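You operate a simulated robot arm through the tools that you are given. There is no shell and no other tool. Be economical: measure what you need, move in short steps, check, and stop when the job is done.

Carry out the task below with a simulated robot arm. There is one attempt and no reset: what you move stays moved.

## Task
Turn the rod end for end and dress the burr off it.
Fine: free it, lay it burr end to the drum, clamp it, run the dresser slide up, one turn of its hand wheel, slide back. It stays clamped.
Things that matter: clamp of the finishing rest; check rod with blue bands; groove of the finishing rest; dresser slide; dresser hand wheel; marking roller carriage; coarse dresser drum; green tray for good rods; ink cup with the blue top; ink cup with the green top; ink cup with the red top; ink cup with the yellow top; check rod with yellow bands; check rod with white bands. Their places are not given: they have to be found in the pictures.

The check looks at the end state, three seconds after you hand in, the way a careful person would. Anything else that was tipped, shoved, dropped, spilled or broken makes it a failure.

## Robot
A 6-joint arm with a two-finger parallel gripper, fixed in place. Base frame: the origin is at the foot of the arm, x ahead of it, y to its left, z up. Lengths are in m, angles in degrees, forces in N, time in s.
Its first joint turns from -66.0 to 66.0 degrees. Payload 2.7 kg.
The TCP is the grasp point between the finger pads, 0.023 m short of the fingertips. In the tool frame z runs along the fingers and y along their closing line. Largest opening 0.094 m; finger width 0.038, thickness 0.01; the body of the gripper, 0.054 by 0.096 m, starts 0.039 m behind the TCP.
Orientation is that of the tool frame in the base frame, as a unit quaternion [x, y, z, w]. With the fingers straight down and closing along the base's y, the tool's x points along the base's -x, its y along +y and its z along -z.

## Interface
- The arm moves only by the tool move_arm. Its argument "commands" is a list of rows, each a list of 7 numbers: the shift along the base's x, y, z in units of 25 mm (1.0 is 25 mm), then the turn, a rotation vector about the base's x, y, z in units of 8 degrees (1.0 is 8 degrees), then the finger opening in m, from 0 to 0.094. In form: [[x, y, z, wx, wy, wz, jaw], ...]. A call has 1 to 10 rows; each row shifts and turns the commanded pose from where the row before left it. A call with a number of a shift or a turn outside -1 to 1 is refused whole. Each row takes 0.2 s and may step no farther than 0.05 m and 8.6 degrees from the row before; otherwise, or with a gripper value out of range, the whole call is refused. Where a pose cannot be reached the arm comes as near as it can. A force on the tool above 90 N (or 10 N above the force at the start of the call, whichever is more), or a blocked arm, ends the call early, and 0.2 s more pass. The fingers move at their own pace (about 0.045 m/s each) and stop on an object; they squeeze with about 35 N. The grip force told is the motor's: it shows also when the fingers shut on nothing. Time passes only in rows, and 0.2 s behind the last, so rows that do not move let the fingers close. It gives the time, the measured TCP pose, the force on the tool (base axes), the opening and the grip force at its end, in the units of the frame above (readings bear some noise).
- Cameras (640 x 400 px; columns grow to the right, rows downward): "scene" is fixed at [0.032, -0.4253, 1.3786]; the picture's right is [0.99, -0.17, 0.00], its down [-0.14, -0.79, -0.60] and it looks along [0.10, 0.60, -0.80] (base axes); focal length 214 px, centre (320, 200). "wrist" rides on the gripper at [-0.039, 0, -0.044] in the tool frame; the picture's right is [0.00, -1.00, 0.00], its down [0.97, 0.00, -0.24] and it looks along [0.24, 0.00, 0.97] (tool axes); focal length 218 px, centre (320, 200).
- snapshot(camera): a new picture of that camera. The clock stands still meanwhile.
- pixel_to_xyz(camera, pixels): for up to 12 pixels [column, row] of the newest picture of that camera ("zoom" is the newest enlarged one), the place [x, y, z] in the base frame of the surface seen there, good to about 0.002 m. The clock stands still meanwhile.
- enlarge(camera, box): a new picture of the part [left, top, right, bottom] of that camera's present view, enlarged. The clock stands still meanwhile.
- sign_off(): hands the job in; it is judged then, once.

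Go step by step. Measure first, check grasps and placings, and put right what went wrong. The budget is 80 turns and 38 pictures, counting those below and the enlarged ones. Unless the task says otherwise, let go and move clear before handing in, and close with one line.

The tools are called after "Request:" as a command line: name --pt "numbers of a row" for each row, then --argument value for the rest, lists and objects as JSON in quotes. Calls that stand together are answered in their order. move_arm: Moves the arm, as the interface text tells. Its arguments: {"type":"object","properties":{"commands":{"type":"array","items":{"type":"array","items":{"type":"number"}}}},"required":["commands"]} The other tools are called the same way: snapshot (camera) takes a picture; pixel_to_xyz (camera, pixels) gives the place of the surface under pixels of a picture; enlarge (camera, box) takes an enlarged picture of a part of a camera's view; sign_off () hands the job in.

At the start:

```text
clock: 0.0
tcp_pos: [0.244, -0.1613, 1.3336]
tcp_rot: [-0.001, 1.0, 0.0, 0.0]
wrist_force: [0.7, 0.6, 0.9]
finger_gap: 0.094
grasp_force: 0.2
```

scene: 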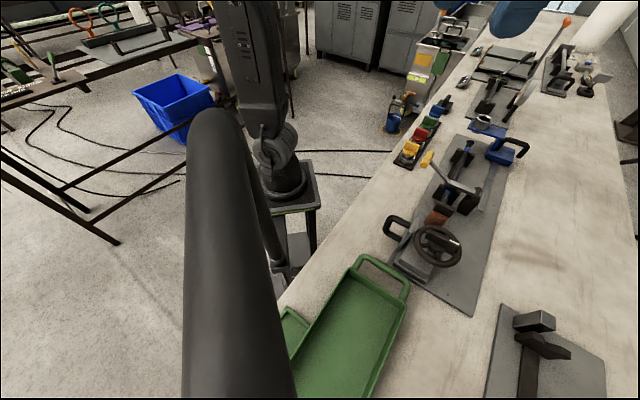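
wrist: 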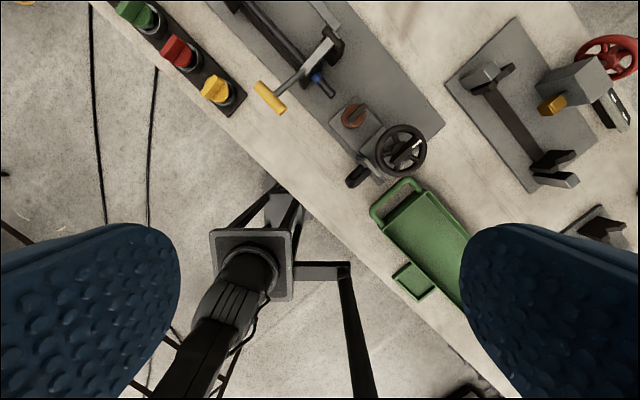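

The scene shows a finishing rest with a rod around (460,170), a hand wheel at (437,246) and a drum at about (437,217). I'll enlarge that area first.

Request:
enlarge --camera "scene" --box '[380, 110, 540, 310]'

Request:
enlarge --camera "wrist" --box '[200, 0, 460, 200]'

```text
2.00 times, centred on (460, 210) of scene
```

zoom: 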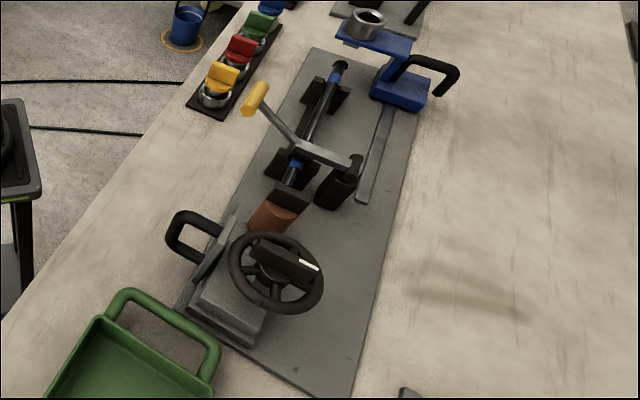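

```text
2.00 times, centred on (330, 100) of wrist
```

zoom: 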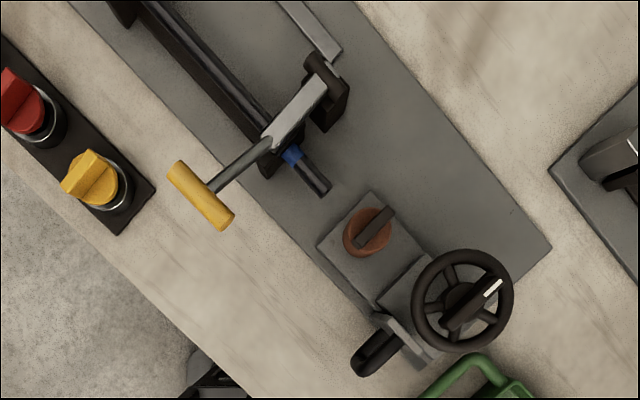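

The rod lies in the V-rest with the yellow-handled clamp over it. I'll measure its key points in the wrist zoom and in the scene view.

Request:
pixel_to_xyz --camera "zoom" --pixels '[[201, 195], [183, 172], [227, 222], [240, 165], [270, 143], [318, 85], [292, 155], [322, 190], [366, 228], [463, 300], [492, 287], [376, 352]]'

Request:
pixel_to_xyz --camera "scene" --pixels '[[471, 143], [467, 152], [461, 165], [454, 188], [452, 197], [515, 152], [484, 122], [428, 158], [440, 247], [397, 226], [483, 205], [450, 180]]'

Request:
enlarge --camera "scene" --box '[430, 130, 494, 170]'

Request:
enlarge --camera "scene" --box '[420, 165, 500, 215]'

```text
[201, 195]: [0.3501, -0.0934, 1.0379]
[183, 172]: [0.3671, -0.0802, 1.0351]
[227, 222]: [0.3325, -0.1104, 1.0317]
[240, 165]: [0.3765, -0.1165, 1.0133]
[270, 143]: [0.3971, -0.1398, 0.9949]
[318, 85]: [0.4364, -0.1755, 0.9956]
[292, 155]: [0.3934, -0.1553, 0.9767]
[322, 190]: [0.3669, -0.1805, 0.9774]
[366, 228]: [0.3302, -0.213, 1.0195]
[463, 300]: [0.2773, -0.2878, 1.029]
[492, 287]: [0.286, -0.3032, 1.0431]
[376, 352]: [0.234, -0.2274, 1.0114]
```

```text
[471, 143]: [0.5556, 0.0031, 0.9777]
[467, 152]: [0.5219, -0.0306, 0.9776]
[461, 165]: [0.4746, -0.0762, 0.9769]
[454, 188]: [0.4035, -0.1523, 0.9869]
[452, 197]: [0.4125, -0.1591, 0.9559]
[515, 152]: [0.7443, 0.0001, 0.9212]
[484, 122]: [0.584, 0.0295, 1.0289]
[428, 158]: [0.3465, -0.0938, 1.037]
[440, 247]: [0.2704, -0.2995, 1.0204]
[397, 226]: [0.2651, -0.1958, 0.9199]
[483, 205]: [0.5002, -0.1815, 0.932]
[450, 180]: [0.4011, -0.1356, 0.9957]
```

```text
10.00 times, centred on (462, 150) of scene
```

zoom: 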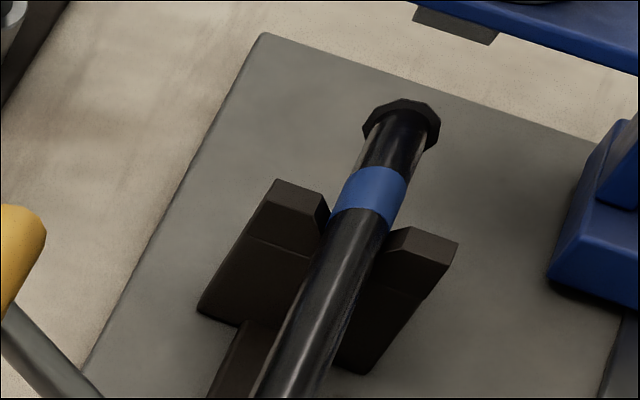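

```text
8.00 times, centred on (460, 190) of scene
```

zoom: 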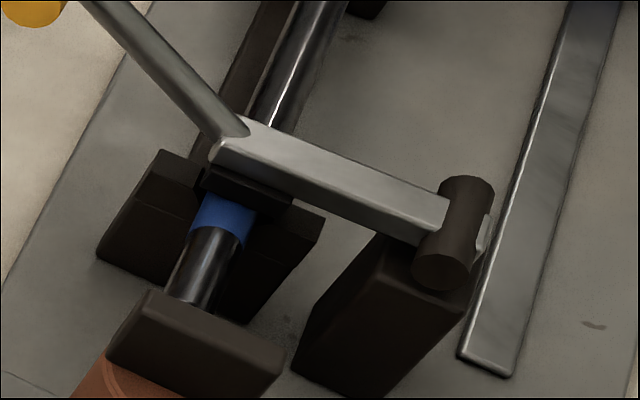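

Readings show the bench plate at z≈0.92 and the rod axis running about 44° in xy, from (0.367,-0.18) to about (0.56,0.01). The burr collar is at the far end. I'll turn the tool 44° and come over the clamp for a closer view.

Request:
move_arm --pt "0.75 0.3 -0.8 0 0 0.92 0.094" --pt "0.75 0.3 -0.8 0 0 0.92 0.094" --pt "0.75 0.3 -0.8 0 0 0.92 0.094" --pt "0.75 0.3 -0.8 0 0 0.92 0.094" --pt "0.75 0.3 -0.8 0 0 0.92 0.094" --pt "0.75 0.3 -0.8 0 0 0.92 0.094"

Request:
snapshot --camera "wrist"

```text
clock: 1.4
tcp_pos: [0.3558, -0.1188, 1.2125]
tcp_rot: [-0.378, 0.926, 0.0, -0.001]
wrist_force: [-0.3, 0.3, -0.5]
finger_gap: 0.0939
grasp_force: 0.0
```

```text
31 pictures are left
```

wrist: 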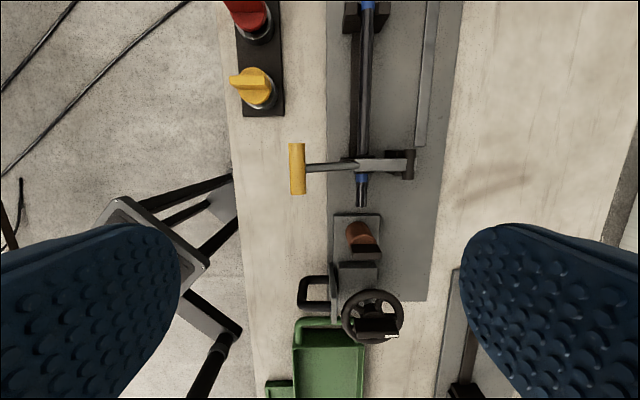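

The tool is now lined up with the rest: the handle is at (297,169), the pivot at (407,163), the drum at (360,235) and the wheel at (372,316). I'll measure these precisely in an enlarged view.

Request:
enlarge --camera "wrist" --box '[270, 120, 450, 350]'

Request:
pixel_to_xyz --camera "wrist" --pixels '[[297, 147], [297, 169], [298, 190], [340, 166], [407, 163], [361, 204], [363, 130], [367, 15], [352, 130], [400, 250], [450, 100], [340, 220]]'

```text
1.74 times, centred on (360, 235) of wrist
```

zoom: 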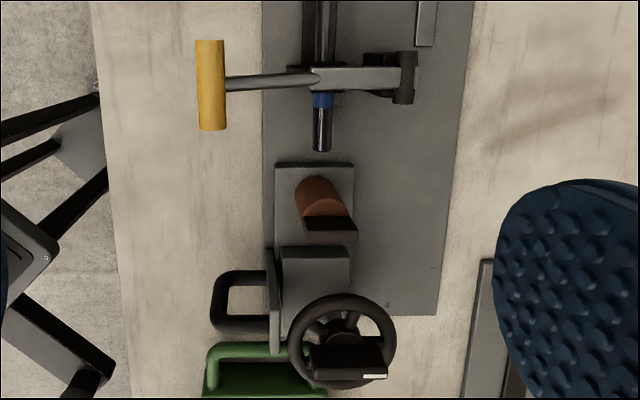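

```text
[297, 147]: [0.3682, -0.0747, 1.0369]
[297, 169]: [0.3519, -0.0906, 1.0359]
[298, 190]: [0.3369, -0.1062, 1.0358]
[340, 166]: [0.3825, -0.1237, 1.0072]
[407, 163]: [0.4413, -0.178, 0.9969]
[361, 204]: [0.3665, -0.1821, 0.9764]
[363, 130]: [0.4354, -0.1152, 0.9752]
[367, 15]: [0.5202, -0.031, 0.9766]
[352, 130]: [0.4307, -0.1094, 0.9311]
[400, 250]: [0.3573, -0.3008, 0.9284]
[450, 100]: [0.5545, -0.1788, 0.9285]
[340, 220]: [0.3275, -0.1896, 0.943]
```

The handle is a T-bar parallel to the rod, about 52 mm long and centred at (0.352,-0.091,1.028), with the pivot at (0.441,-0.178,0.99). I'll grip it by its ends, closing along the rod direction, so it can turn between the pads as it swings. First I turn -90° and hover above it.

Request:
move_arm --pt "0 0.113 -0.49 0 0 -1 0.094" --pt "0 0.113 -0.49 0 0 -1 0.094" --pt "0 0.113 -0.49 0 0 -1 0.094" --pt "0 0.113 -0.49 0 0 -1 0.094" --pt "0 0.113 -0.49 0 0 -1 0.094" --pt "-0.03 0.113 -0.49 0 0 -1 0.094" --pt "-0.03 0.113 -0.49 0 0 -1 0.094" --pt "-0.03 0.113 -0.49 0 0 -1 0.094" --pt "-0.03 0.113 -0.49 0 0 -1 0.094" --pt "-0.02 0.113 -0.49 0 0 -1 0.094"

Request:
move_arm --pt "0 0 0 0 0 -0.65 0.094" --pt "0 0 0 0 0 -0.65 0.094" --pt "0 0 0 0 0 0 0.094"

Request:
snapshot --camera "wrist"

```text
clock: 3.6
tcp_pos: [0.3527, -0.0878, 1.09]
tcp_rot: [0.307, 0.952, -0.001, -0.001]
wrist_force: [0.1, 0.5, -0.3]
finger_gap: 0.094
grasp_force: 0.0
```

```text
clock: 4.4
tcp_pos: [0.3532, -0.0878, 1.0917]
tcp_rot: [0.393, 0.92, 0.0, 0.001]
wrist_force: [-0.2, 0.5, 0.1]
finger_gap: 0.0942
grasp_force: 0.1
```

```text
29 pictures are left
```

wrist: 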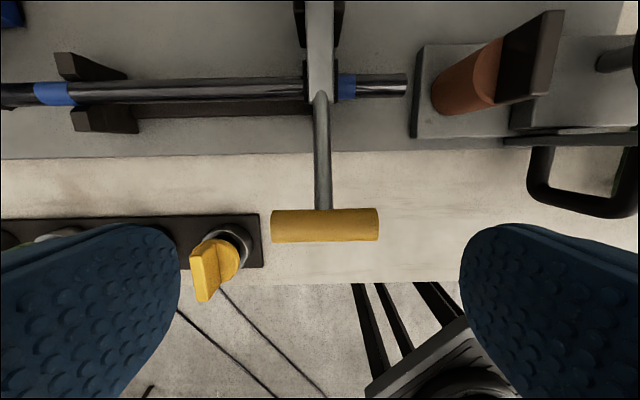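

The handle lies centred between the fingers at (325,225). The yellow ink cup at (210,265) is near the left finger, so I'll measure it before going down.

Request:
pixel_to_xyz --camera "wrist" --pixels '[[207, 265], [235, 255], [273, 225], [377, 225], [325, 213], [325, 238], [258, 240], [407, 85], [465, 80], [530, 60], [310, 60], [38, 92]]'

```text
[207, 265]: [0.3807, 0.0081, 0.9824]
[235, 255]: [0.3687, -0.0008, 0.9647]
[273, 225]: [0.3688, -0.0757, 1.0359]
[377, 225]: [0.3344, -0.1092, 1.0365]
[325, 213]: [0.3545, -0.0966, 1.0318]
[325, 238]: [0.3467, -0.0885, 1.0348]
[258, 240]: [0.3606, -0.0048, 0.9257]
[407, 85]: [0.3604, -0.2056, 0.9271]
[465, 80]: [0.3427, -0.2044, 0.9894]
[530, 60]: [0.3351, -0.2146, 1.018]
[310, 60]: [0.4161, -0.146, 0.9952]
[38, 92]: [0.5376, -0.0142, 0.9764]
```

The cup top is at z≈0.985, below the fingertips at their lowest (1.007), so it's clear. Next I go down to the handle centre (0.3515,-0.0925,1.03) and close on its ends.

Request:
move_arm --pt "-0.07 -0.19 -0.7 0 0 0 0.08" --pt "0 0 -0.7 0 0 0 0.08" --pt "0 0 -0.7 0 0 0 0.08" --pt "0 0 -0.37 0 0 0 0.07" --pt "0 0 0 0 0 0 0.04" --pt "0 0 0 0 0 0 0.04" --pt "0 0 0 0 0 0 0.04"

```text
clock: 6.0
tcp_pos: [0.3543, -0.0925, 1.0279]
tcp_rot: [0.392, 0.92, 0.001, 0.003]
wrist_force: [17.4, 22.1, 10.2]
finger_gap: 0.0679
grasp_force: 44.6
```

The jaws stopped at 68 mm with 28 N along the rod direction, so the contact is one-sided or not on the handle ends. I'll take a look.

Request:
snapshot --camera "wrist"

Request:
enlarge --camera "scene" --box '[380, 110, 500, 220]'

```text
28 pictures are left
```

wrist: 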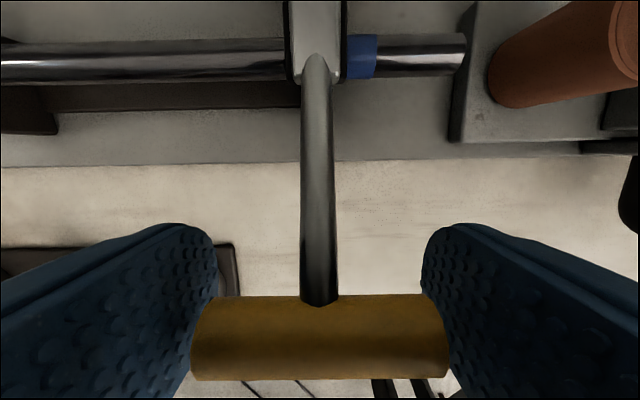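

```text
3.64 times, centred on (440, 165) of scene
```

zoom: 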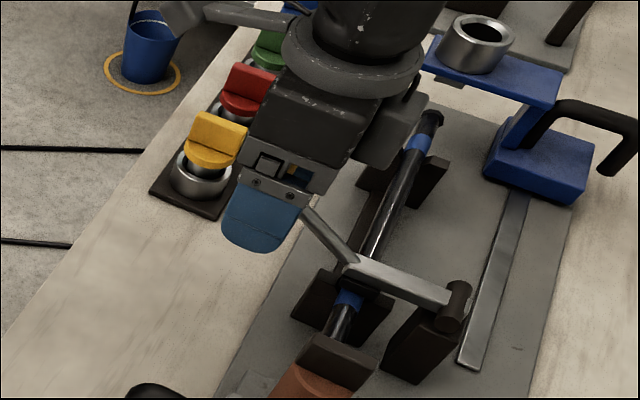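

Both pads are on the handle ends, and the force comes from being about 2–3 mm off centre. I'll start the swing in a small arc about the pivot, recentring slightly as I go.

Request:
move_arm --pt "0.07 0.07 0 0 0 0 0.04" --pt "0.238 -0.242 0.84 0 0 0 0.04" --pt "0.339 -0.345 0.772 0 0 0 0.04" --pt "0.426 -0.434 0.676 0 0 0 0.04"

```text
clock: 7.0
tcp_pos: [0.3782, -0.1167, 1.0859]
tcp_rot: [0.393, 0.92, -0.001, -0.002]
wrist_force: [1.8, 2.7, -15.3]
finger_gap: 0.0683
grasp_force: 45.0
```

The handle follows the arc with little force. I'll go on up to about 107°, past upright.

Request:
move_arm --pt "0.502 -0.511 0.56 0 0 0 0.04" --pt "0.564 -0.573 0.428 0 0 0 0.04" --pt "0.606 -0.616 0.284 0 0 0 0.04" --pt "0.634 -0.645 0.124 0 0 0 0.04" --pt "0.637 -0.647 -0.032 0 0 0 0.04" --pt "0.625 -0.636 -0.188 0 0 0 0.04"

Request:
snapshot --camera "wrist"

```text
clock: 8.4
tcp_pos: [0.4698, -0.2086, 1.116]
tcp_rot: [0.393, 0.92, 0.0, 0.003]
wrist_force: [11.2, 15.7, 27.2]
finger_gap: 0.0679
grasp_force: 44.6
```

```text
26 pictures are left
```

wrist: 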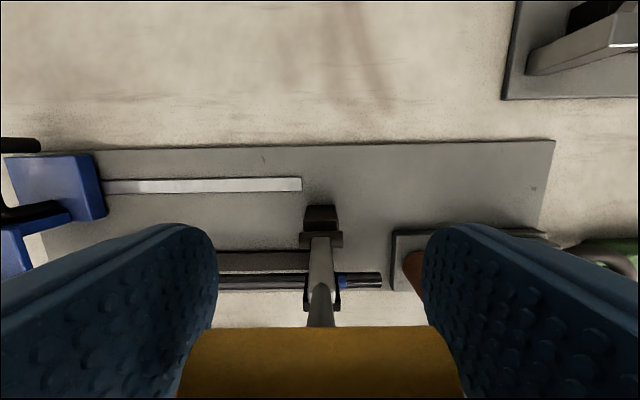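

The clamp is now just past upright. I'll push about 20° more so it stays open, watching for a stop.

Request:
move_arm --pt "0.295 -0.3 -0.17 0 0 0 0.04" --pt "0.295 -0.3 -0.17 0 0 0 0.04" --pt "0.27 -0.275 -0.242 0 0 0 0.04" --pt "0.27 -0.275 -0.242 0 0 0 0.04"

```text
clock: 9.4
tcp_pos: [0.4969, -0.2377, 1.0931]
tcp_rot: [0.393, 0.919, 0.0, 0.0]
wrist_force: [-0.1, -0.9, 0.2]
finger_gap: 0.0398
grasp_force: 0.0
```

The gap fell to 40 mm, so the fingers slipped off the handle and the clamp probably hit its stop. I'll check where it is.

Request:
snapshot --camera "wrist"

Request:
enlarge --camera "scene" --box '[400, 110, 560, 220]'

```text
25 pictures are left
```

wrist: 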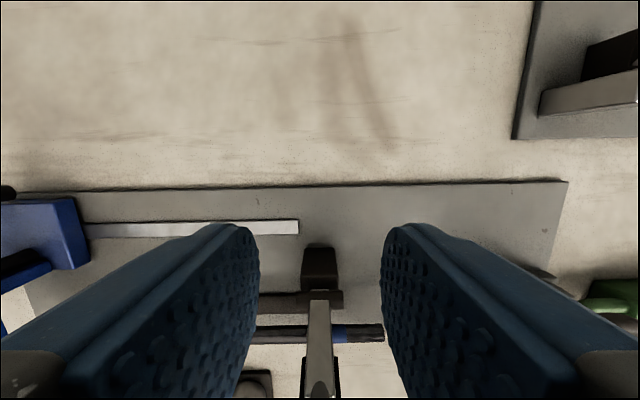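

```text
3.64 times, centred on (480, 165) of scene
```

zoom: 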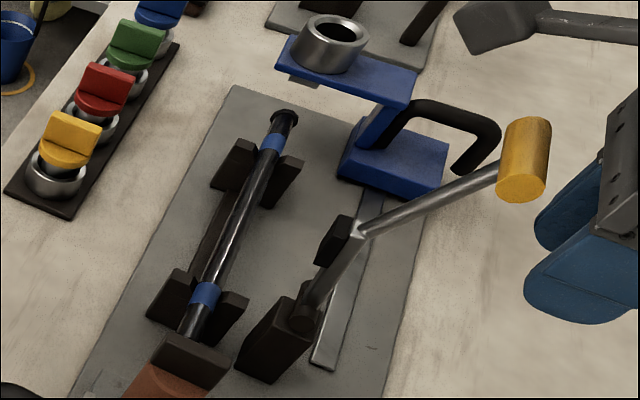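

The clamp stands open at its stop, and the rod is free with its burr collar at the far end. I'll lift straight up, then turn a further -90° over the rod's middle, so that the later 180° turn ends at the known-good yaw of +44°.

Request:
move_arm --pt "0 0 1 0 0 0 0.04" --pt "0 0 1 0 0 0 0.04" --pt "0 0 1 0 0 0 0.06" --pt "0 0 1 0 0 -0.95 0.07" --pt "-0.2 0.85 0 0 0 -0.95 0.07" --pt "-0.2 0.85 0 0 0 -0.95 0.07" --pt "-0.2 0.85 0 0 0 -0.95 0.07" --pt "-0.2 0.85 0 0 0 -0.95 0.07" --pt "-0.2 0.85 0 0 0 -0.95 0.07" --pt "-0.2 0.85 0 0 0 -0.95 0.07"

Request:
move_arm --pt "-0.2 0.8 0 0 0 -0.95 0.07" --pt "0 0 0 0 0 -0.95 0.07" --pt "0 0 0 0 0 -0.95 0.07" --pt "0 0 0 0 0 -0.95 0.07" --pt "0 0 0 0 0 -0.65 0.07" --pt "0 0 0 0 0 0 0.07"

Request:
snapshot --camera "wrist"

```text
clock: 11.6
tcp_pos: [0.4672, -0.109, 1.1948]
tcp_rot: [0.764, 0.645, 0.0, 0.0]
wrist_force: [0.0, 0.0, 0.3]
finger_gap: 0.0704
grasp_force: 0.0
```

```text
clock: 13.0
tcp_pos: [0.4634, -0.09, 1.1965]
tcp_rot: [0.924, 0.381, 0.001, 0.001]
wrist_force: [0.3, 0.1, 0.2]
finger_gap: 0.0702
grasp_force: 0.1
```

```text
23 pictures are left
```

wrist: 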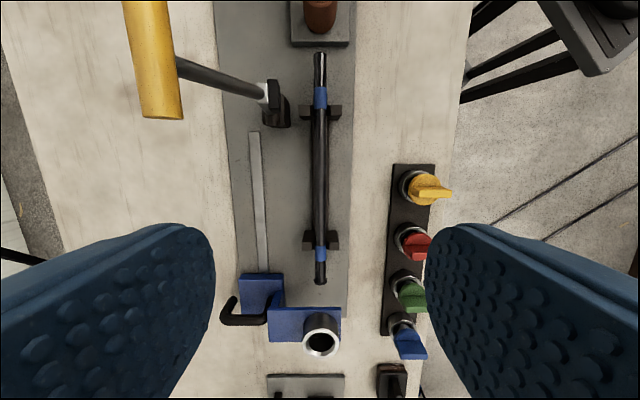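

Yaw -135° is reachable and the rod runs straight down the picture at column 320. I'll measure its ends, the drum and the V-blocks.

Request:
pixel_to_xyz --camera "wrist" --pixels '[[320, 56], [320, 97], [320, 150], [320, 200], [320, 256], [320, 278], [320, 283], [335, 112], [307, 240], [319, 10], [320, 34], [320, 310]]'

Request:
enlarge --camera "wrist" --box '[280, 210, 360, 290]'

Request:
enlarge --camera "wrist" --box '[260, 0, 380, 130]'

```text
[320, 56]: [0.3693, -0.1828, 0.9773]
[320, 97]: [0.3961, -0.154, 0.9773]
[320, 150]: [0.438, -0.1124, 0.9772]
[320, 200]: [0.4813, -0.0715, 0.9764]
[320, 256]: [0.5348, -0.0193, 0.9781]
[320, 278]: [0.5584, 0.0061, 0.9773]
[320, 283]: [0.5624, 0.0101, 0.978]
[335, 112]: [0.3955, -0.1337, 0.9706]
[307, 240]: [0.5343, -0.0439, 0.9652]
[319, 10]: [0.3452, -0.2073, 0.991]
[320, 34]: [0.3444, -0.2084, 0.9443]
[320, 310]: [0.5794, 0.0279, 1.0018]
```

```text
5.00 times, centred on (320, 250) of wrist
```

zoom: 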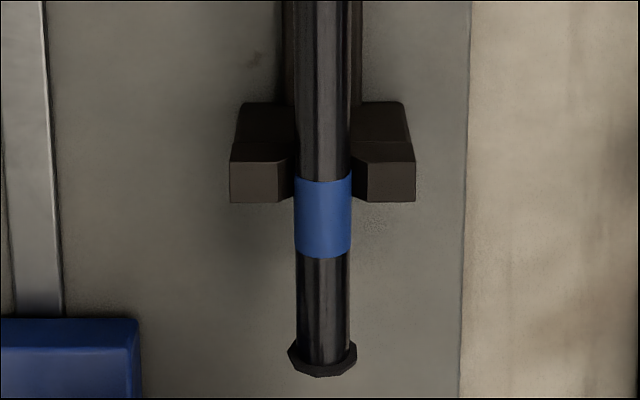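

```text
3.08 times, centred on (320, 65) of wrist
```

zoom: 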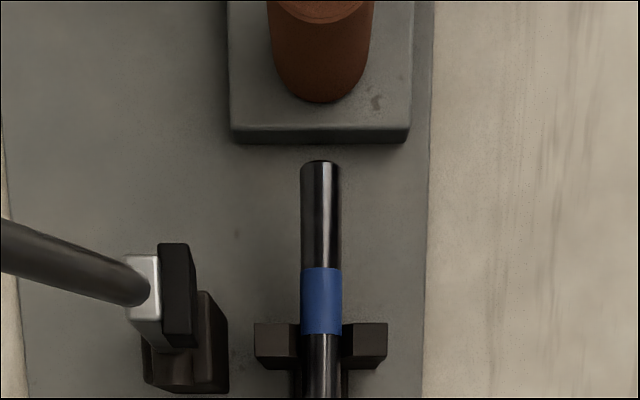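

The rod runs at 45° from (0.367,-0.185) to the burr tip at (0.563,0.011), so its middle is (0.465,-0.087). Bands and V-blocks are symmetric about that. I'll go down there to z≈0.972.

Request:
move_arm --pt "0.064 0.12 -1 0 0 0 0.065" --pt "0 0 -1 0 0 0 0.065" --pt "0 0 -1 0 0 0 0.065" --pt "0 0 -1 0 0 0 0.065" --pt "0 0 -1 0 0 0 0.065" --pt "0 0 -1 0 0 0 0.065" --pt "0 0 -1 0 0 0 0.065" --pt "0 0 -1 0 0 0 0.065" --pt "0 0 -0.45 0 0 0 0.065" --pt "0 0 -0.45 0 0 0 0.065"

Request:
snapshot --camera "wrist"

```text
clock: 15.2
tcp_pos: [0.4641, -0.0859, 0.9718]
tcp_rot: [0.924, 0.383, 0.0, 0.0]
wrist_force: [0.0, 0.7, 0.4]
finger_gap: 0.065
grasp_force: 0.0
```

```text
20 pictures are left
```

wrist: 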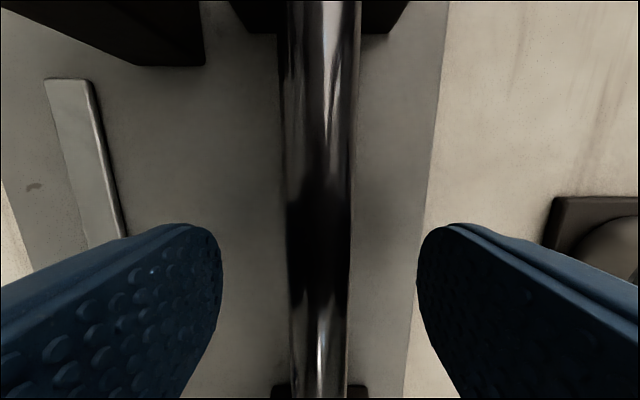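

The rod sits between the fingers, clear of everything. I'll close on it and lift it a little, straight up.

Request:
move_arm --pt "0 0 0 0 0 0 0.005" --pt "0 0 0 0 0 0 0.005" --pt "0 0 0 0 0 0 0.005" --pt "0 0 0 0 0 0 0.005" --pt "0 0 0 0 0 0 0.005"

Request:
move_arm --pt "0 0 0.3 0 0 0 0.005" --pt "0 0 0.7 0 0 0 0.005" --pt "0 0 1 0 0 0 0.005" --pt "0 0 1 0 0 0 0.005" --pt "0 0 1 0 0 0 0.005" --pt "0 0 1 0 0 0 0.005" --pt "0 0 1 0 0 0 0.005" --pt "0 0 1 0 0 0 0.005" --pt "0 0 1 0 0 0 0.005" --pt "0 0 1 0 0 0 0.005"

Request:
snapshot --camera "scene"

```text
clock: 16.4
tcp_pos: [0.4647, -0.0862, 0.9724]
tcp_rot: [0.924, 0.383, 0.0, 0.0]
wrist_force: [0.4, -0.5, 0.0]
finger_gap: 0.0139
grasp_force: 35.0
```

```text
clock: 18.6
tcp_pos: [0.4619, -0.0879, 1.1989]
tcp_rot: [0.924, 0.383, 0.001, 0.0]
wrist_force: [0.1, -1.3, -0.6]
finger_gap: 0.0139
grasp_force: 35.6
```

```text
19 pictures are left
```

scene: 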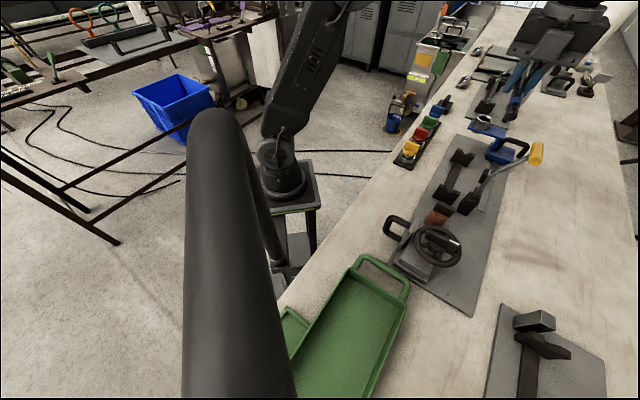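

The rod is lifted out (gap 13.9 mm, firm) and hangs level at z≈1.2, above the clamp handle. Now I turn it 180°.

Request:
move_arm --pt "0 0 0 0 0 1 0.005" --pt "0 0 0 0 0 1 0.005" --pt "0 0 0 0 0 1 0.005" --pt "0 0 0 0 0 1 0.005" --pt "0 0 0 0 0 1 0.005" --pt "0 0 0 0 0 1 0.005" --pt "0 0 0 0 0 1 0.005" --pt "0 0 0 0 0 1 0.005" --pt "0 0 0 0 0 1 0.005" --pt "0 0 0 0 0 1 0.005"

Request:
move_arm --pt "0 0 0 0 0 1 0.005" --pt "0 0 0 0 0 1 0.005" --pt "0 0 0 0 0 1 0.005" --pt "0 0 0 0 0 1 0.005" --pt "0 0 0 0 0 1 0.005" --pt "0 0 0 0 0 1 0.005" --pt "0 0 0 0 0 1 0.005" --pt "0 0 0 0 0 1 0.005" --pt "0 0 0 0 0 1 0.005" --pt "0 0 0 0 0 1 0.005"

Request:
move_arm --pt "0 0 0 0 0 1 0.005" --pt "0 0 0 0 0 1 0.005" --pt "0 0 0 0 0 0.5 0.005" --pt "0 0 0 0 0 0 0.005"

Request:
snapshot --camera "wrist"

```text
clock: 20.8
tcp_pos: [0.463, -0.0863, 1.1972]
tcp_rot: [0.46, 0.888, 0.0, 0.0]
wrist_force: [-0.2, -0.4, -1.1]
finger_gap: 0.0139
grasp_force: 35.1
```

```text
clock: 23.0
tcp_pos: [0.4626, -0.0864, 1.1967]
tcp_rot: [-0.218, 0.976, 0.001, 0.0]
wrist_force: [-0.7, -0.1, -1.5]
finger_gap: 0.0139
grasp_force: 34.9
```

```text
clock: 24.0
tcp_pos: [0.4637, -0.0863, 1.197]
tcp_rot: [-0.384, 0.923, 0.0, 0.001]
wrist_force: [0.3, 0.0, 0.0]
finger_gap: 0.014
grasp_force: 34.8
```

```text
18 pictures are left
```

wrist: 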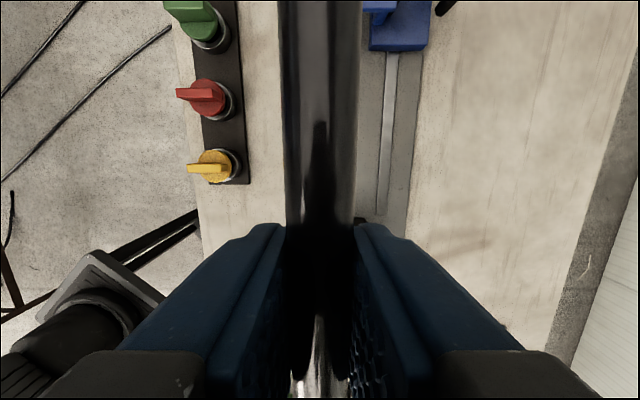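

The rod is turned and still firmly held. I'll lower it the same 9 units back into the groove, slowing at the end.

Request:
move_arm --pt "0 0 -1 0 0 0 0.005" --pt "0 0 -1 0 0 0 0.005" --pt "0 0 -1 0 0 0 0.005" --pt "0 0 -1 0 0 0 0.005" --pt "0 0 -1 0 0 0 0.005" --pt "0 0 -1 0 0 0 0.005" --pt "0 0 -1 0 0 0 0.005" --pt "0 0 -1 0 0 0 0.005" --pt "0 0 -0.5 0 0 0 0.005" --pt "0 0 0 0 0 0 0.005"

Request:
enlarge --camera "scene" --box '[420, 130, 520, 220]'

```text
clock: 26.2
tcp_pos: [0.4647, -0.0846, 0.9843]
tcp_rot: [-0.383, 0.924, -0.001, -0.001]
wrist_force: [0.3, 0.7, -0.1]
finger_gap: 0.0141
grasp_force: 35.2
```

```text
4.44 times, centred on (470, 175) of scene
```

zoom: 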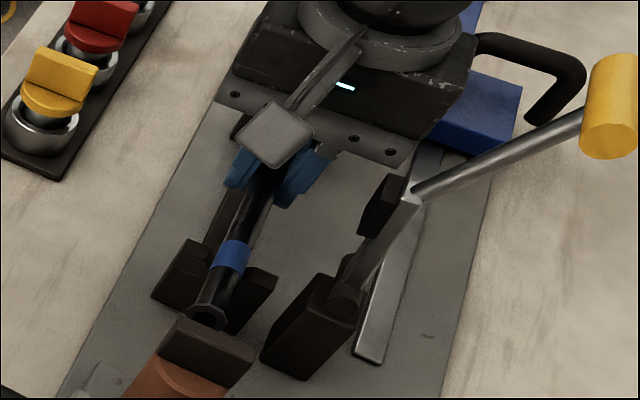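

The burr is now at the drum end, the rod hanging just above the groove. I'll lower the last 12 mm.

Request:
move_arm --pt "0.04 -0.04 -0.2 0 0 0 0.005" --pt "0 0 -0.2 0 0 0 0.005" --pt "0 0 -0.1 0 0 0 0.005" --pt "0 0 0 0 0 0 0.005"

```text
clock: 27.2
tcp_pos: [0.4642, -0.0875, 0.9724]
tcp_rot: [-0.383, 0.924, 0.001, 0.0]
wrist_force: [-0.9, -0.2, -0.9]
finger_gap: 0.0138
grasp_force: 34.7
```

The rod is back at its original height with no load, so it should be seated. I'll open gently and rise.

Request:
move_arm --pt "0 0 0 0 0 0 0.03" --pt "0 0 0 0 0 0 0.06" --pt "0 0 0 0 0 0 0.065" --pt "0 0 1 0 0 0 0.065" --pt "0 0 1 0 0 0 0.065" --pt "0 0 1 0 0 0 0.065" --pt "0 0 1 0 0 0 0.065" --pt "0 0 1 0 0 0 0.065" --pt "0 0 1 0 0 0 0.065" --pt "0 0 1 0 0 0 0.065"

Request:
move_arm --pt "0 0 1 0 0 0 0.08" --pt "0 0 1 0 0 0 0.09" --pt "-0.5 -0.5 0 0 0 0 0.09" --pt "-0.5 -0.5 0 0 0 0 0.09"

Request:
snapshot --camera "wrist"

```text
clock: 29.4
tcp_pos: [0.4637, -0.0864, 1.1456]
tcp_rot: [-0.382, 0.924, 0.001, 0.0]
wrist_force: [0.8, -0.8, 0.4]
finger_gap: 0.0647
grasp_force: 0.0
```

```text
clock: 30.4
tcp_pos: [0.4394, -0.1133, 1.1965]
tcp_rot: [-0.382, 0.924, 0.0, 0.001]
wrist_force: [0.2, 0.2, -0.4]
finger_gap: 0.0897
grasp_force: 0.1
```

```text
16 pictures are left
```

wrist: 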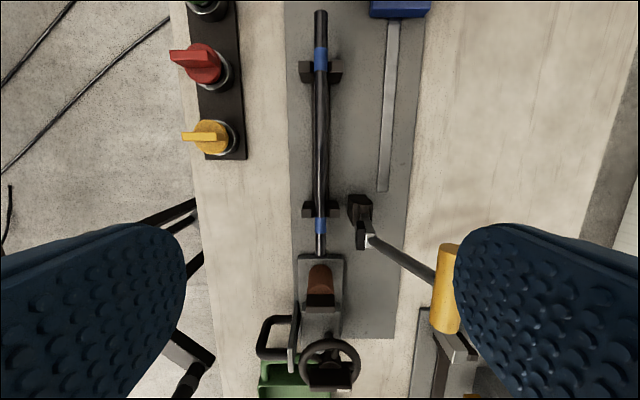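

The rod sits in both V-blocks with the burr end at (320,252), next to the drum. I'll measure its ends and the raised clamp handle.

Request:
pixel_to_xyz --camera "wrist" --pixels '[[320, 253], [320, 247], [320, 13], [320, 100], [320, 180], [446, 250], [446, 290], [446, 325], [370, 240], [319, 270], [330, 315], [347, 384]]'

Request:
enlarge --camera "wrist" --box '[240, 190, 400, 390]'

```text
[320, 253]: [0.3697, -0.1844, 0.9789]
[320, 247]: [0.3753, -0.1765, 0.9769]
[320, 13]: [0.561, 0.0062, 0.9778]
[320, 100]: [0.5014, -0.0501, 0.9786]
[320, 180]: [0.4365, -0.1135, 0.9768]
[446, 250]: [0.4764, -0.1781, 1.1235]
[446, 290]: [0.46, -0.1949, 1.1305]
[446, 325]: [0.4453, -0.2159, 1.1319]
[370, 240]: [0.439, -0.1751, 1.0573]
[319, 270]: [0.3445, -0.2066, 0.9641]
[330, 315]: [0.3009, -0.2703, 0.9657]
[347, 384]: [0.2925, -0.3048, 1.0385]
```

```text
2.00 times, centred on (320, 290) of wrist
```

zoom: 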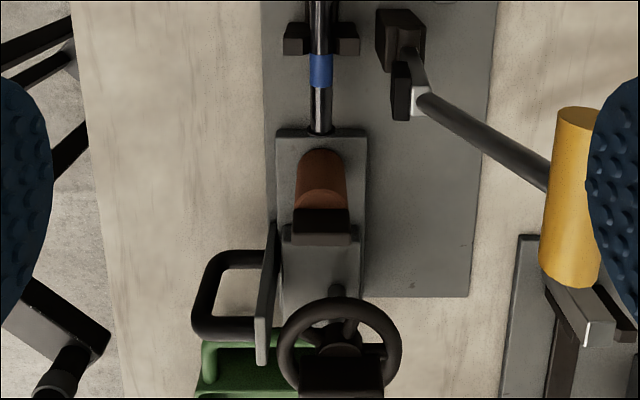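

The rod lies exactly where it was, now burr end to the drum. Next I grip the clamp handle by its ends again: turn -90° and hover over (0.467,-0.204).

Request:
move_arm --pt "0.11 -0.363 0 0 0 -1 0.094" --pt "0.11 -0.363 0 0 0 -1 0.094" --pt "0.11 -0.363 0 0 0 -1 0.094" --pt "0.11 -0.363 0 0 0 -1 0.094" --pt "0.11 -0.363 0 0 0 -1 0.094" --pt "0.11 -0.363 0 0 0 -1 0.094" --pt "0.11 -0.363 0 0 0 -1 0.094" --pt "0.11 -0.363 0 0 0 -1 0.094" --pt "0.11 -0.363 0 0 0 -1 0.094" --pt "0.11 -0.363 0 0 0 -1 0.094"

Request:
move_arm --pt "0 0 0 0 0 -0.62 0.094" --pt "0 0 0 0 0 -0.63 0.094" --pt "0 0 0 0 0 0 0.094"

Request:
snapshot --camera "wrist"

```text
clock: 32.6
tcp_pos: [0.4668, -0.2036, 1.1986]
tcp_rot: [0.302, 0.953, 0.0, 0.0]
wrist_force: [-0.6, -0.2, 1.2]
finger_gap: 0.0939
grasp_force: 0.1
```

```text
clock: 33.4
tcp_pos: [0.4662, -0.2041, 1.1969]
tcp_rot: [0.383, 0.924, 0.0, 0.0]
wrist_force: [-0.1, 0.1, -0.5]
finger_gap: 0.0938
grasp_force: 0.0
```

```text
14 pictures are left
```

wrist: 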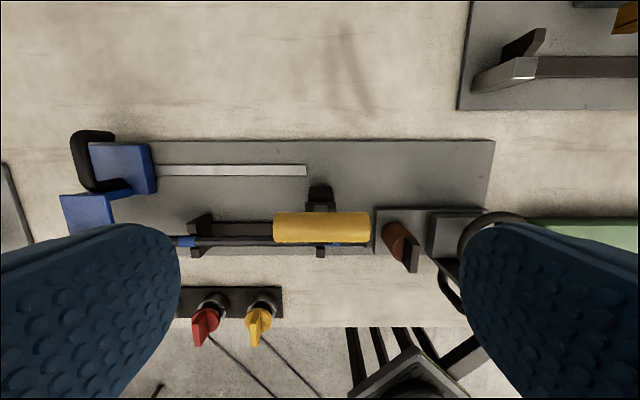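

The handle shows at columns 273–370, row 228. I'll measure its centre.

Request:
pixel_to_xyz --camera "wrist" --pixels '[[321, 228], [321, 215], [321, 241], [276, 228], [368, 228]]'

```text
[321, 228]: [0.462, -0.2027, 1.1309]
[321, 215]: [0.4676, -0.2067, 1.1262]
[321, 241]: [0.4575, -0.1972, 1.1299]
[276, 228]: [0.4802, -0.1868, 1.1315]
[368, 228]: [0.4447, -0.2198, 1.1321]
```

The centre is about (0.463,-0.203,1.122). I'll go down and close on its ends.

Request:
move_arm --pt "-0.13 0.04 -0.8 0 0 0 0.094" --pt "0 0 -0.8 0 0 0 0.094" --pt "0 0 -0.8 0 0 0 0.094" --pt "0 0 -0.65 0 0 0 0.08" --pt "0 0 0 0 0 0 0.04" --pt "0 0 0 0 0 0 0.04" --pt "0 0 0 0 0 0 0.04"

```text
clock: 35.0
tcp_pos: [0.464, -0.2026, 1.121]
tcp_rot: [0.382, 0.924, 0.0, 0.0]
wrist_force: [-4.6, -4.9, -0.7]
finger_gap: 0.0678
grasp_force: 45.4
```

The handle is gripped (68 mm gap as before, low force). I'll swing it back along the reverse arc.

Request:
move_arm --pt "-0.648 0.648 0.144 0 0 0 0.04" --pt "-0.657 0.657 -0.016 0 0 0 0.04" --pt "-0.645 0.645 -0.18 0 0 0 0.04" --pt "-0.611 0.611 -0.332 0 0 0 0.04" --pt "-0.563 0.563 -0.476 0 0 0 0.04" --pt "-0.495 0.495 -0.608 0 0 0 0.04" --pt "-0.413 0.413 -0.72 0 0 0 0.04"

Request:
move_arm --pt "-0.317 0.317 -0.812 0 0 0 0.04" --pt "-0.1 0.1 -0.684 0 0 0 0.04" --pt "0 0 0 0 0 0 0.04"

```text
clock: 36.6
tcp_pos: [0.3622, -0.1009, 1.0659]
tcp_rot: [0.381, 0.924, 0.0, 0.002]
wrist_force: [0.5, -1.6, 11.8]
finger_gap: 0.0684
grasp_force: 44.6
```

```text
clock: 37.4
tcp_pos: [0.3494, -0.0874, 1.0257]
tcp_rot: [0.382, 0.924, 0.0, -0.004]
wrist_force: [-25.7, 24.7, 13.1]
finger_gap: 0.0677
grasp_force: 45.4
```

The handle is down at z≈1.026, its original height, with an upward reaction. I'll nudge it a touch lower to make sure it's fully clamped.

Request:
move_arm --pt "0.1 -0.1 -0.12 0 0 0 0.04" --pt "0 0 -0.1 0 0 0 0.04"

```text
clock: 38.0
tcp_pos: [0.3523, -0.0903, 1.0242]
tcp_rot: [0.383, 0.924, 0.001, -0.007]
wrist_force: [-41.3, 44.9, 29.7]
finger_gap: 0.0682
grasp_force: 44.8
```

The force rises at a fixed position, so the clamp is at its stop. I'll let go and rise to look.

Request:
move_arm --pt "0 0 0.1 0 0 0 0.07" --pt "0 0 0 0 0 0 0.09" --pt "0 0 0 0 0 0 0.094" --pt "0 0 1 0 0 0 0.094" --pt "0 0 1 0 0 0 0.094" --pt "0 0 1 0 0 0 0.094" --pt "0 0 1 0 0 0 0.094" --pt "0 0 1 0 0 0 0.094" --pt "-0.5 -0.5 1 0 0 0 0.094" --pt "-0.5 -0.5 0 0 0 0 0.094"

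Request:
enlarge --camera "scene" --box '[380, 130, 510, 290]'

Request:
snapshot --camera "wrist"

```text
clock: 40.2
tcp_pos: [0.3289, -0.1203, 1.1772]
tcp_rot: [0.383, 0.924, -0.001, 0.0]
wrist_force: [0.1, -0.3, 0.2]
finger_gap: 0.0942
grasp_force: 0.1
```

```text
2.50 times, centred on (445, 210) of scene
```

zoom: 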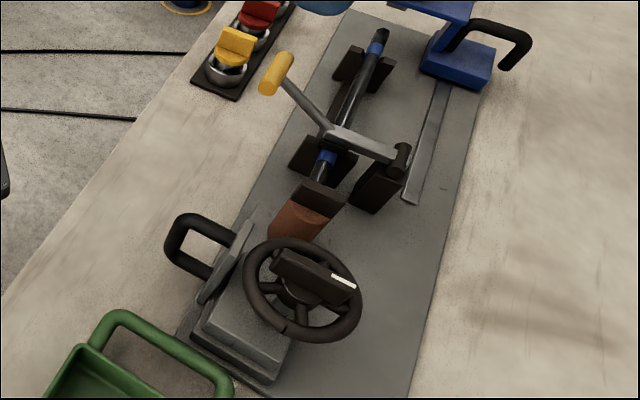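

```text
12 pictures are left
```

wrist: 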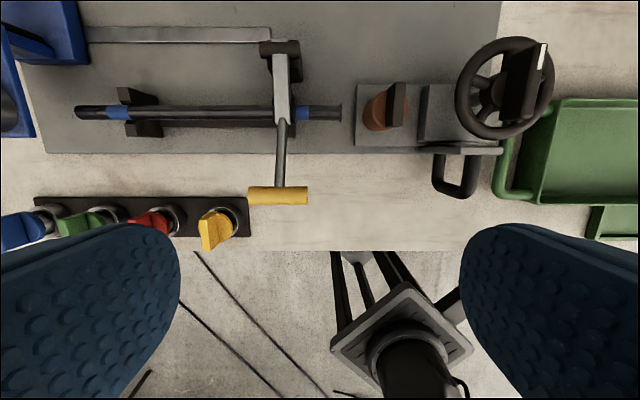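

The clamp is closed over the rod, looking just as at the start. Now I measure the slide handle loop at (455,175), the drum at (390,107) and the wheel at (505,87).

Request:
enlarge --camera "wrist" --box '[340, 20, 580, 210]'

Request:
pixel_to_xyz --camera "wrist" --pixels '[[437, 175], [455, 193], [472, 175], [480, 151], [340, 113], [369, 110], [396, 90], [457, 88], [552, 88], [500, 42], [543, 55], [518, 88]]'

```text
2.11 times, centred on (460, 115) of wrist
```

zoom: 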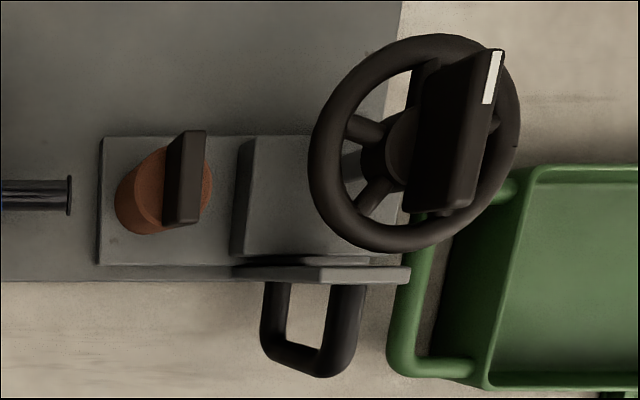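

```text
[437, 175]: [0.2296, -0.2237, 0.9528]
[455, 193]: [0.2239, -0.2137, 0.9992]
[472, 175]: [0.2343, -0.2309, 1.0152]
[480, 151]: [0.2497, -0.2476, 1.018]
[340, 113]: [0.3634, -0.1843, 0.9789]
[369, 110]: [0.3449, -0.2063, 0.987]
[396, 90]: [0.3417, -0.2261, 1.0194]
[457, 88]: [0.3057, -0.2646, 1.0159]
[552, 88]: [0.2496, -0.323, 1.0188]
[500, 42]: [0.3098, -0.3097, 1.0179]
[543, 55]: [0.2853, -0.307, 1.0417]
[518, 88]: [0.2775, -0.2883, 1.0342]
```

The loop stands upright: legs at z≈0.953 and 1.015, x+y≈0.005. The wheel is horizontal with its centre at (0.278,-0.294), rim at z≈1.018 and a cross bar on top. The drum's gap to the burr is about 30 mm. I'll hover above the loop at (0.2265,-0.2215).

Request:
move_arm --pt "-0.585 -0.578 -0.32 0 0 0 0.06" --pt "-0.585 -0.578 -0.32 0 0 0 0.06" --pt "-0.585 -0.578 -0.32 0 0 0 0.06" --pt "-0.585 -0.578 -0.32 0 0 0 0.06" --pt "-0.585 -0.578 -0.32 0 0 0 0.06" --pt "-0.585 -0.578 -0.32 0 0 0 0.06" --pt "-0.585 -0.578 -0.32 0 0 0 0.06" --pt "0 0 0 0 0 0 0.06"

Request:
snapshot --camera "wrist"

```text
clock: 42.0
tcp_pos: [0.2274, -0.221, 1.1212]
tcp_rot: [0.383, 0.924, 0.0, 0.0]
wrist_force: [-1.0, -1.2, -0.5]
finger_gap: 0.0599
grasp_force: 0.1
```

```text
10 pictures are left
```

wrist: 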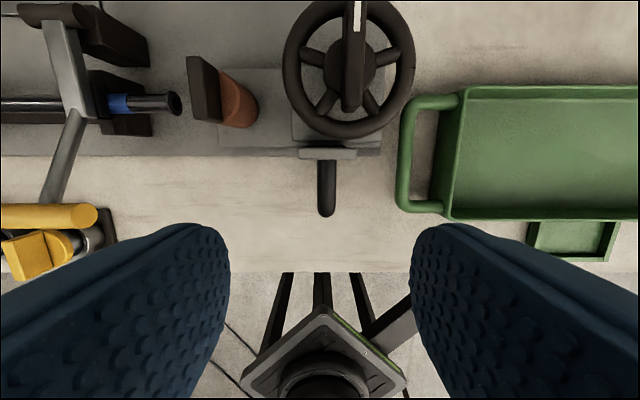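

The loop is seen edge-on at column 326, rows 160–215. I'll measure it along with the tray handle and the wheel bar.

Request:
pixel_to_xyz --camera "wrist" --pixels '[[326, 165], [326, 190], [326, 212], [402, 175], [354, 45], [359, 20], [354, 100], [286, 60], [412, 60], [172, 103], [220, 115], [350, 133]]'

```text
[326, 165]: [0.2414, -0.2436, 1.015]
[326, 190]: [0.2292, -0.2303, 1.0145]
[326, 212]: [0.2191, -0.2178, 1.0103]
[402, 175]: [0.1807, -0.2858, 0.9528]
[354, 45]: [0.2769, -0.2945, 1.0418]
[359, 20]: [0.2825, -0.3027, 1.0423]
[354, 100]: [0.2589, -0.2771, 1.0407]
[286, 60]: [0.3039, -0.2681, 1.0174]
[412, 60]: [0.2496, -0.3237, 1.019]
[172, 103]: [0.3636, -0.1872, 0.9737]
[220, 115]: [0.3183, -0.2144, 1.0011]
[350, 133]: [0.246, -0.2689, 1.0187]
```

The loop plane is at x+y≈-0.001 with its top at z=1.015. I'll go down to z≈1.003 on it and close.

Request:
move_arm --pt "-0.15 -0.14 -0.8 0 0 0 0.05" --pt "0 0 -0.8 0 0 0 0.05" --pt "0 0 -0.8 0 0 0 0.05" --pt "0 0 -0.8 0 0 0 0.05" --pt "0 0 -0.8 0 0 0 0.05" --pt "0 0 -0.7 0 0 0 0.05" --pt "0 0 0 0 0 0 0.005" --pt "0 0 0 0 0 0 0.005" --pt "0 0 0 0 0 0 0.005" --pt "0 0 0 0 0 0 0.005"

```text
clock: 44.2
tcp_pos: [0.2219, -0.2232, 1.0021]
tcp_rot: [0.382, 0.924, 0.0, 0.0]
wrist_force: [1.5, 2.8, -6.6]
finger_gap: 0.0138
grasp_force: 45.2
```

The loop is gripped (13.8 mm). I'll push the slide toward the rod along +45° in small steps and watch the force.

Request:
move_arm --pt "0.14 0.14 0 0 0 0 0.005" --pt "0.14 0.14 0 0 0 0 0.005" --pt "0.14 0.14 0 0 0 0 0.005" --pt "0.14 0.14 0 0 0 0 0.005"

```text
clock: 45.2
tcp_pos: [0.2367, -0.209, 1.0015]
tcp_rot: [0.383, 0.924, 0.002, -0.002]
wrist_force: [-20.5, 5.9, 4.7]
finger_gap: 0.0137
grasp_force: 45.3
```

The slide has moved 20 mm with modest drag. I'll continue in 3.5 mm steps.

Request:
move_arm --pt "0.1 0.1 0 0 0 0 0.005" --pt "0.1 0.1 0 0 0 0 0.005" --pt "0.1 0.1 0 0 0 0 0.005"

```text
clock: 46.0
tcp_pos: [0.244, -0.2016, 1.0021]
tcp_rot: [0.382, 0.924, 0.0, -0.001]
wrist_force: [-21.3, -7.4, 1.8]
finger_gap: 0.0139
grasp_force: 44.6
```

It's at 31 mm travel and the drag is about the same. I'll look at the gap in an enlarged scene view before going further.

Request:
enlarge --camera "scene" --box '[400, 150, 500, 250]'

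```text
4.00 times, centred on (450, 200) of scene
```

zoom: 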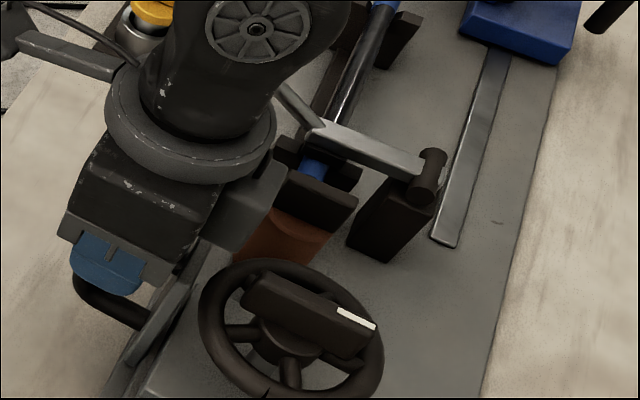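

The drum hood is close over the rod end. I'll keep pushing gently until I feel the stop.

Request:
move_arm --pt "0.08 0.08 0 0 0 0 0.005" --pt "0.08 0.08 0 0 0 0 0.005" --pt "0.08 0.08 0 0 0 0 0.005"

```text
clock: 46.8
tcp_pos: [0.2485, -0.1975, 1.0014]
tcp_rot: [0.384, 0.923, -0.002, -0.001]
wrist_force: [-30.8, -30.2, -21.7]
finger_gap: 0.0137
grasp_force: 45.3
```

The force jumped to 43 N against the push while the motion lagged, so it seems to be at its stop. One small nudge will confirm it.

Request:
move_arm --pt "0.06 0.06 0 0 0 0 0.005" --pt "0 0 0 0 0 0 0.005"

```text
clock: 47.4
tcp_pos: [0.2488, -0.198, 1.0023]
tcp_rot: [0.384, 0.923, -0.003, -0.003]
wrist_force: [-40.6, -43.7, -20.4]
finger_gap: 0.0137
grasp_force: 44.9
```

It didn't move, so the slide is up against its stop. I'll relax, release, rise and look at the wheel.

Request:
move_arm --pt "-0.14 -0.14 0 0 0 0 0.005" --pt "0 0 0 0 0 0 0.03" --pt "0 0 0 0 0 0 0.05" --pt "0 0 0.8 0 0 0 0.05" --pt "0 0 0.8 0 0 0 0.05" --pt "0 0 0.8 0 0 0 0.05" --pt "0 0 0.8 0 0 0 0.05" --pt "0 0 0.8 0 0 0 0.05" --pt "0 0 0.8 0 0 0 0.05"

Request:
move_arm --pt "0.45 -0.5 0 0 0 0 0.05" --pt "0.45 -0.5 0 0 0 0 0.05" --pt "0.45 -0.5 0 0 0 0 0.05" --pt "0.45 -0.5 0 0 0 0 0.05" --pt "0.5 -0.7 0 0 0 0 0.05" --pt "0 0 0 0 0 0 0.05"

Request:
snapshot --camera "wrist"

```text
clock: 49.4
tcp_pos: [0.2493, -0.1985, 1.1227]
tcp_rot: [0.383, 0.924, 0.0, 0.0]
wrist_force: [0.5, 0.1, 0.5]
finger_gap: 0.0499
grasp_force: 0.2
```

```text
clock: 50.8
tcp_pos: [0.3066, -0.2645, 1.1216]
tcp_rot: [0.383, 0.924, 0.0, 0.0]
wrist_force: [-0.1, -0.3, 0.2]
finger_gap: 0.05
grasp_force: 0.1
```

```text
8 pictures are left
```

wrist: 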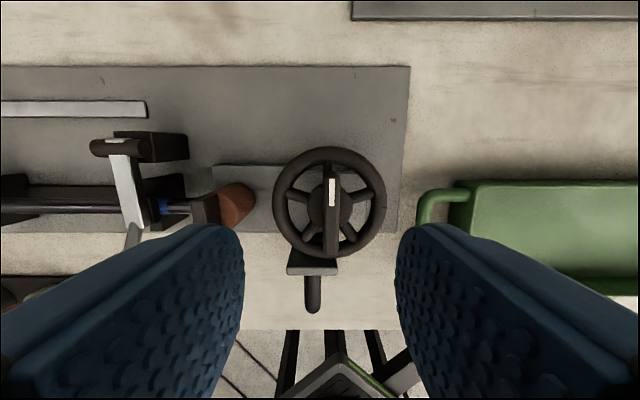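

The wheel is centred at (329,201), with its bar running along b at column 331. The white stripe is on the side away from the arm. I'll measure it.

Request:
pixel_to_xyz --camera "wrist" --pixels '[[331, 170], [331, 190], [331, 215], [331, 250], [276, 201], [383, 201], [329, 150], [329, 254], [312, 290], [207, 207], [188, 205], [205, 218]]'

```text
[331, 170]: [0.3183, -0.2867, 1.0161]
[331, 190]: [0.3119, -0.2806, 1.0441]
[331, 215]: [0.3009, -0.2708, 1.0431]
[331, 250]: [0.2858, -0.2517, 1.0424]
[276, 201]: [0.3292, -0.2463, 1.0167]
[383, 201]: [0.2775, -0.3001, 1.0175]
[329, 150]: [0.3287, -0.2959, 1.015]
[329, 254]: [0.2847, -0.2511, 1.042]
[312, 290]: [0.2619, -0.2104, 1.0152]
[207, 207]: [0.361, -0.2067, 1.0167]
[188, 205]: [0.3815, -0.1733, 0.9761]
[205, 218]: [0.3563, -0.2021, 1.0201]
```

The wheel axis is about (0.300,-0.270). The bar top is at 1.043, running along b, and the rim is at about 1.02. I'll lower to TCP z≈1.047 so the tips straddle the bar, then close.

Request:
move_arm --pt "-0.26 -0.22 -0.8 0 0 0 0.05" --pt "0 0 -0.8 0 0 0 0.05" --pt "0 0 -0.8 0 0 0 0.05" --pt "0 0 -0.58 0 0 0 0.05" --pt "0 0 0 0 0 0 0.005" --pt "0 0 0 0 0 0 0.005" --pt "0 0 0 0 0 0 0.005" --pt "0 0 0 0 0 0 0.005"

```text
clock: 52.6
tcp_pos: [0.3001, -0.2706, 1.0485]
tcp_rot: [0.383, 0.924, 0.0, 0.0]
wrist_force: [7.4, 8.5, -4.2]
finger_gap: 0.01
grasp_force: 45.6
```

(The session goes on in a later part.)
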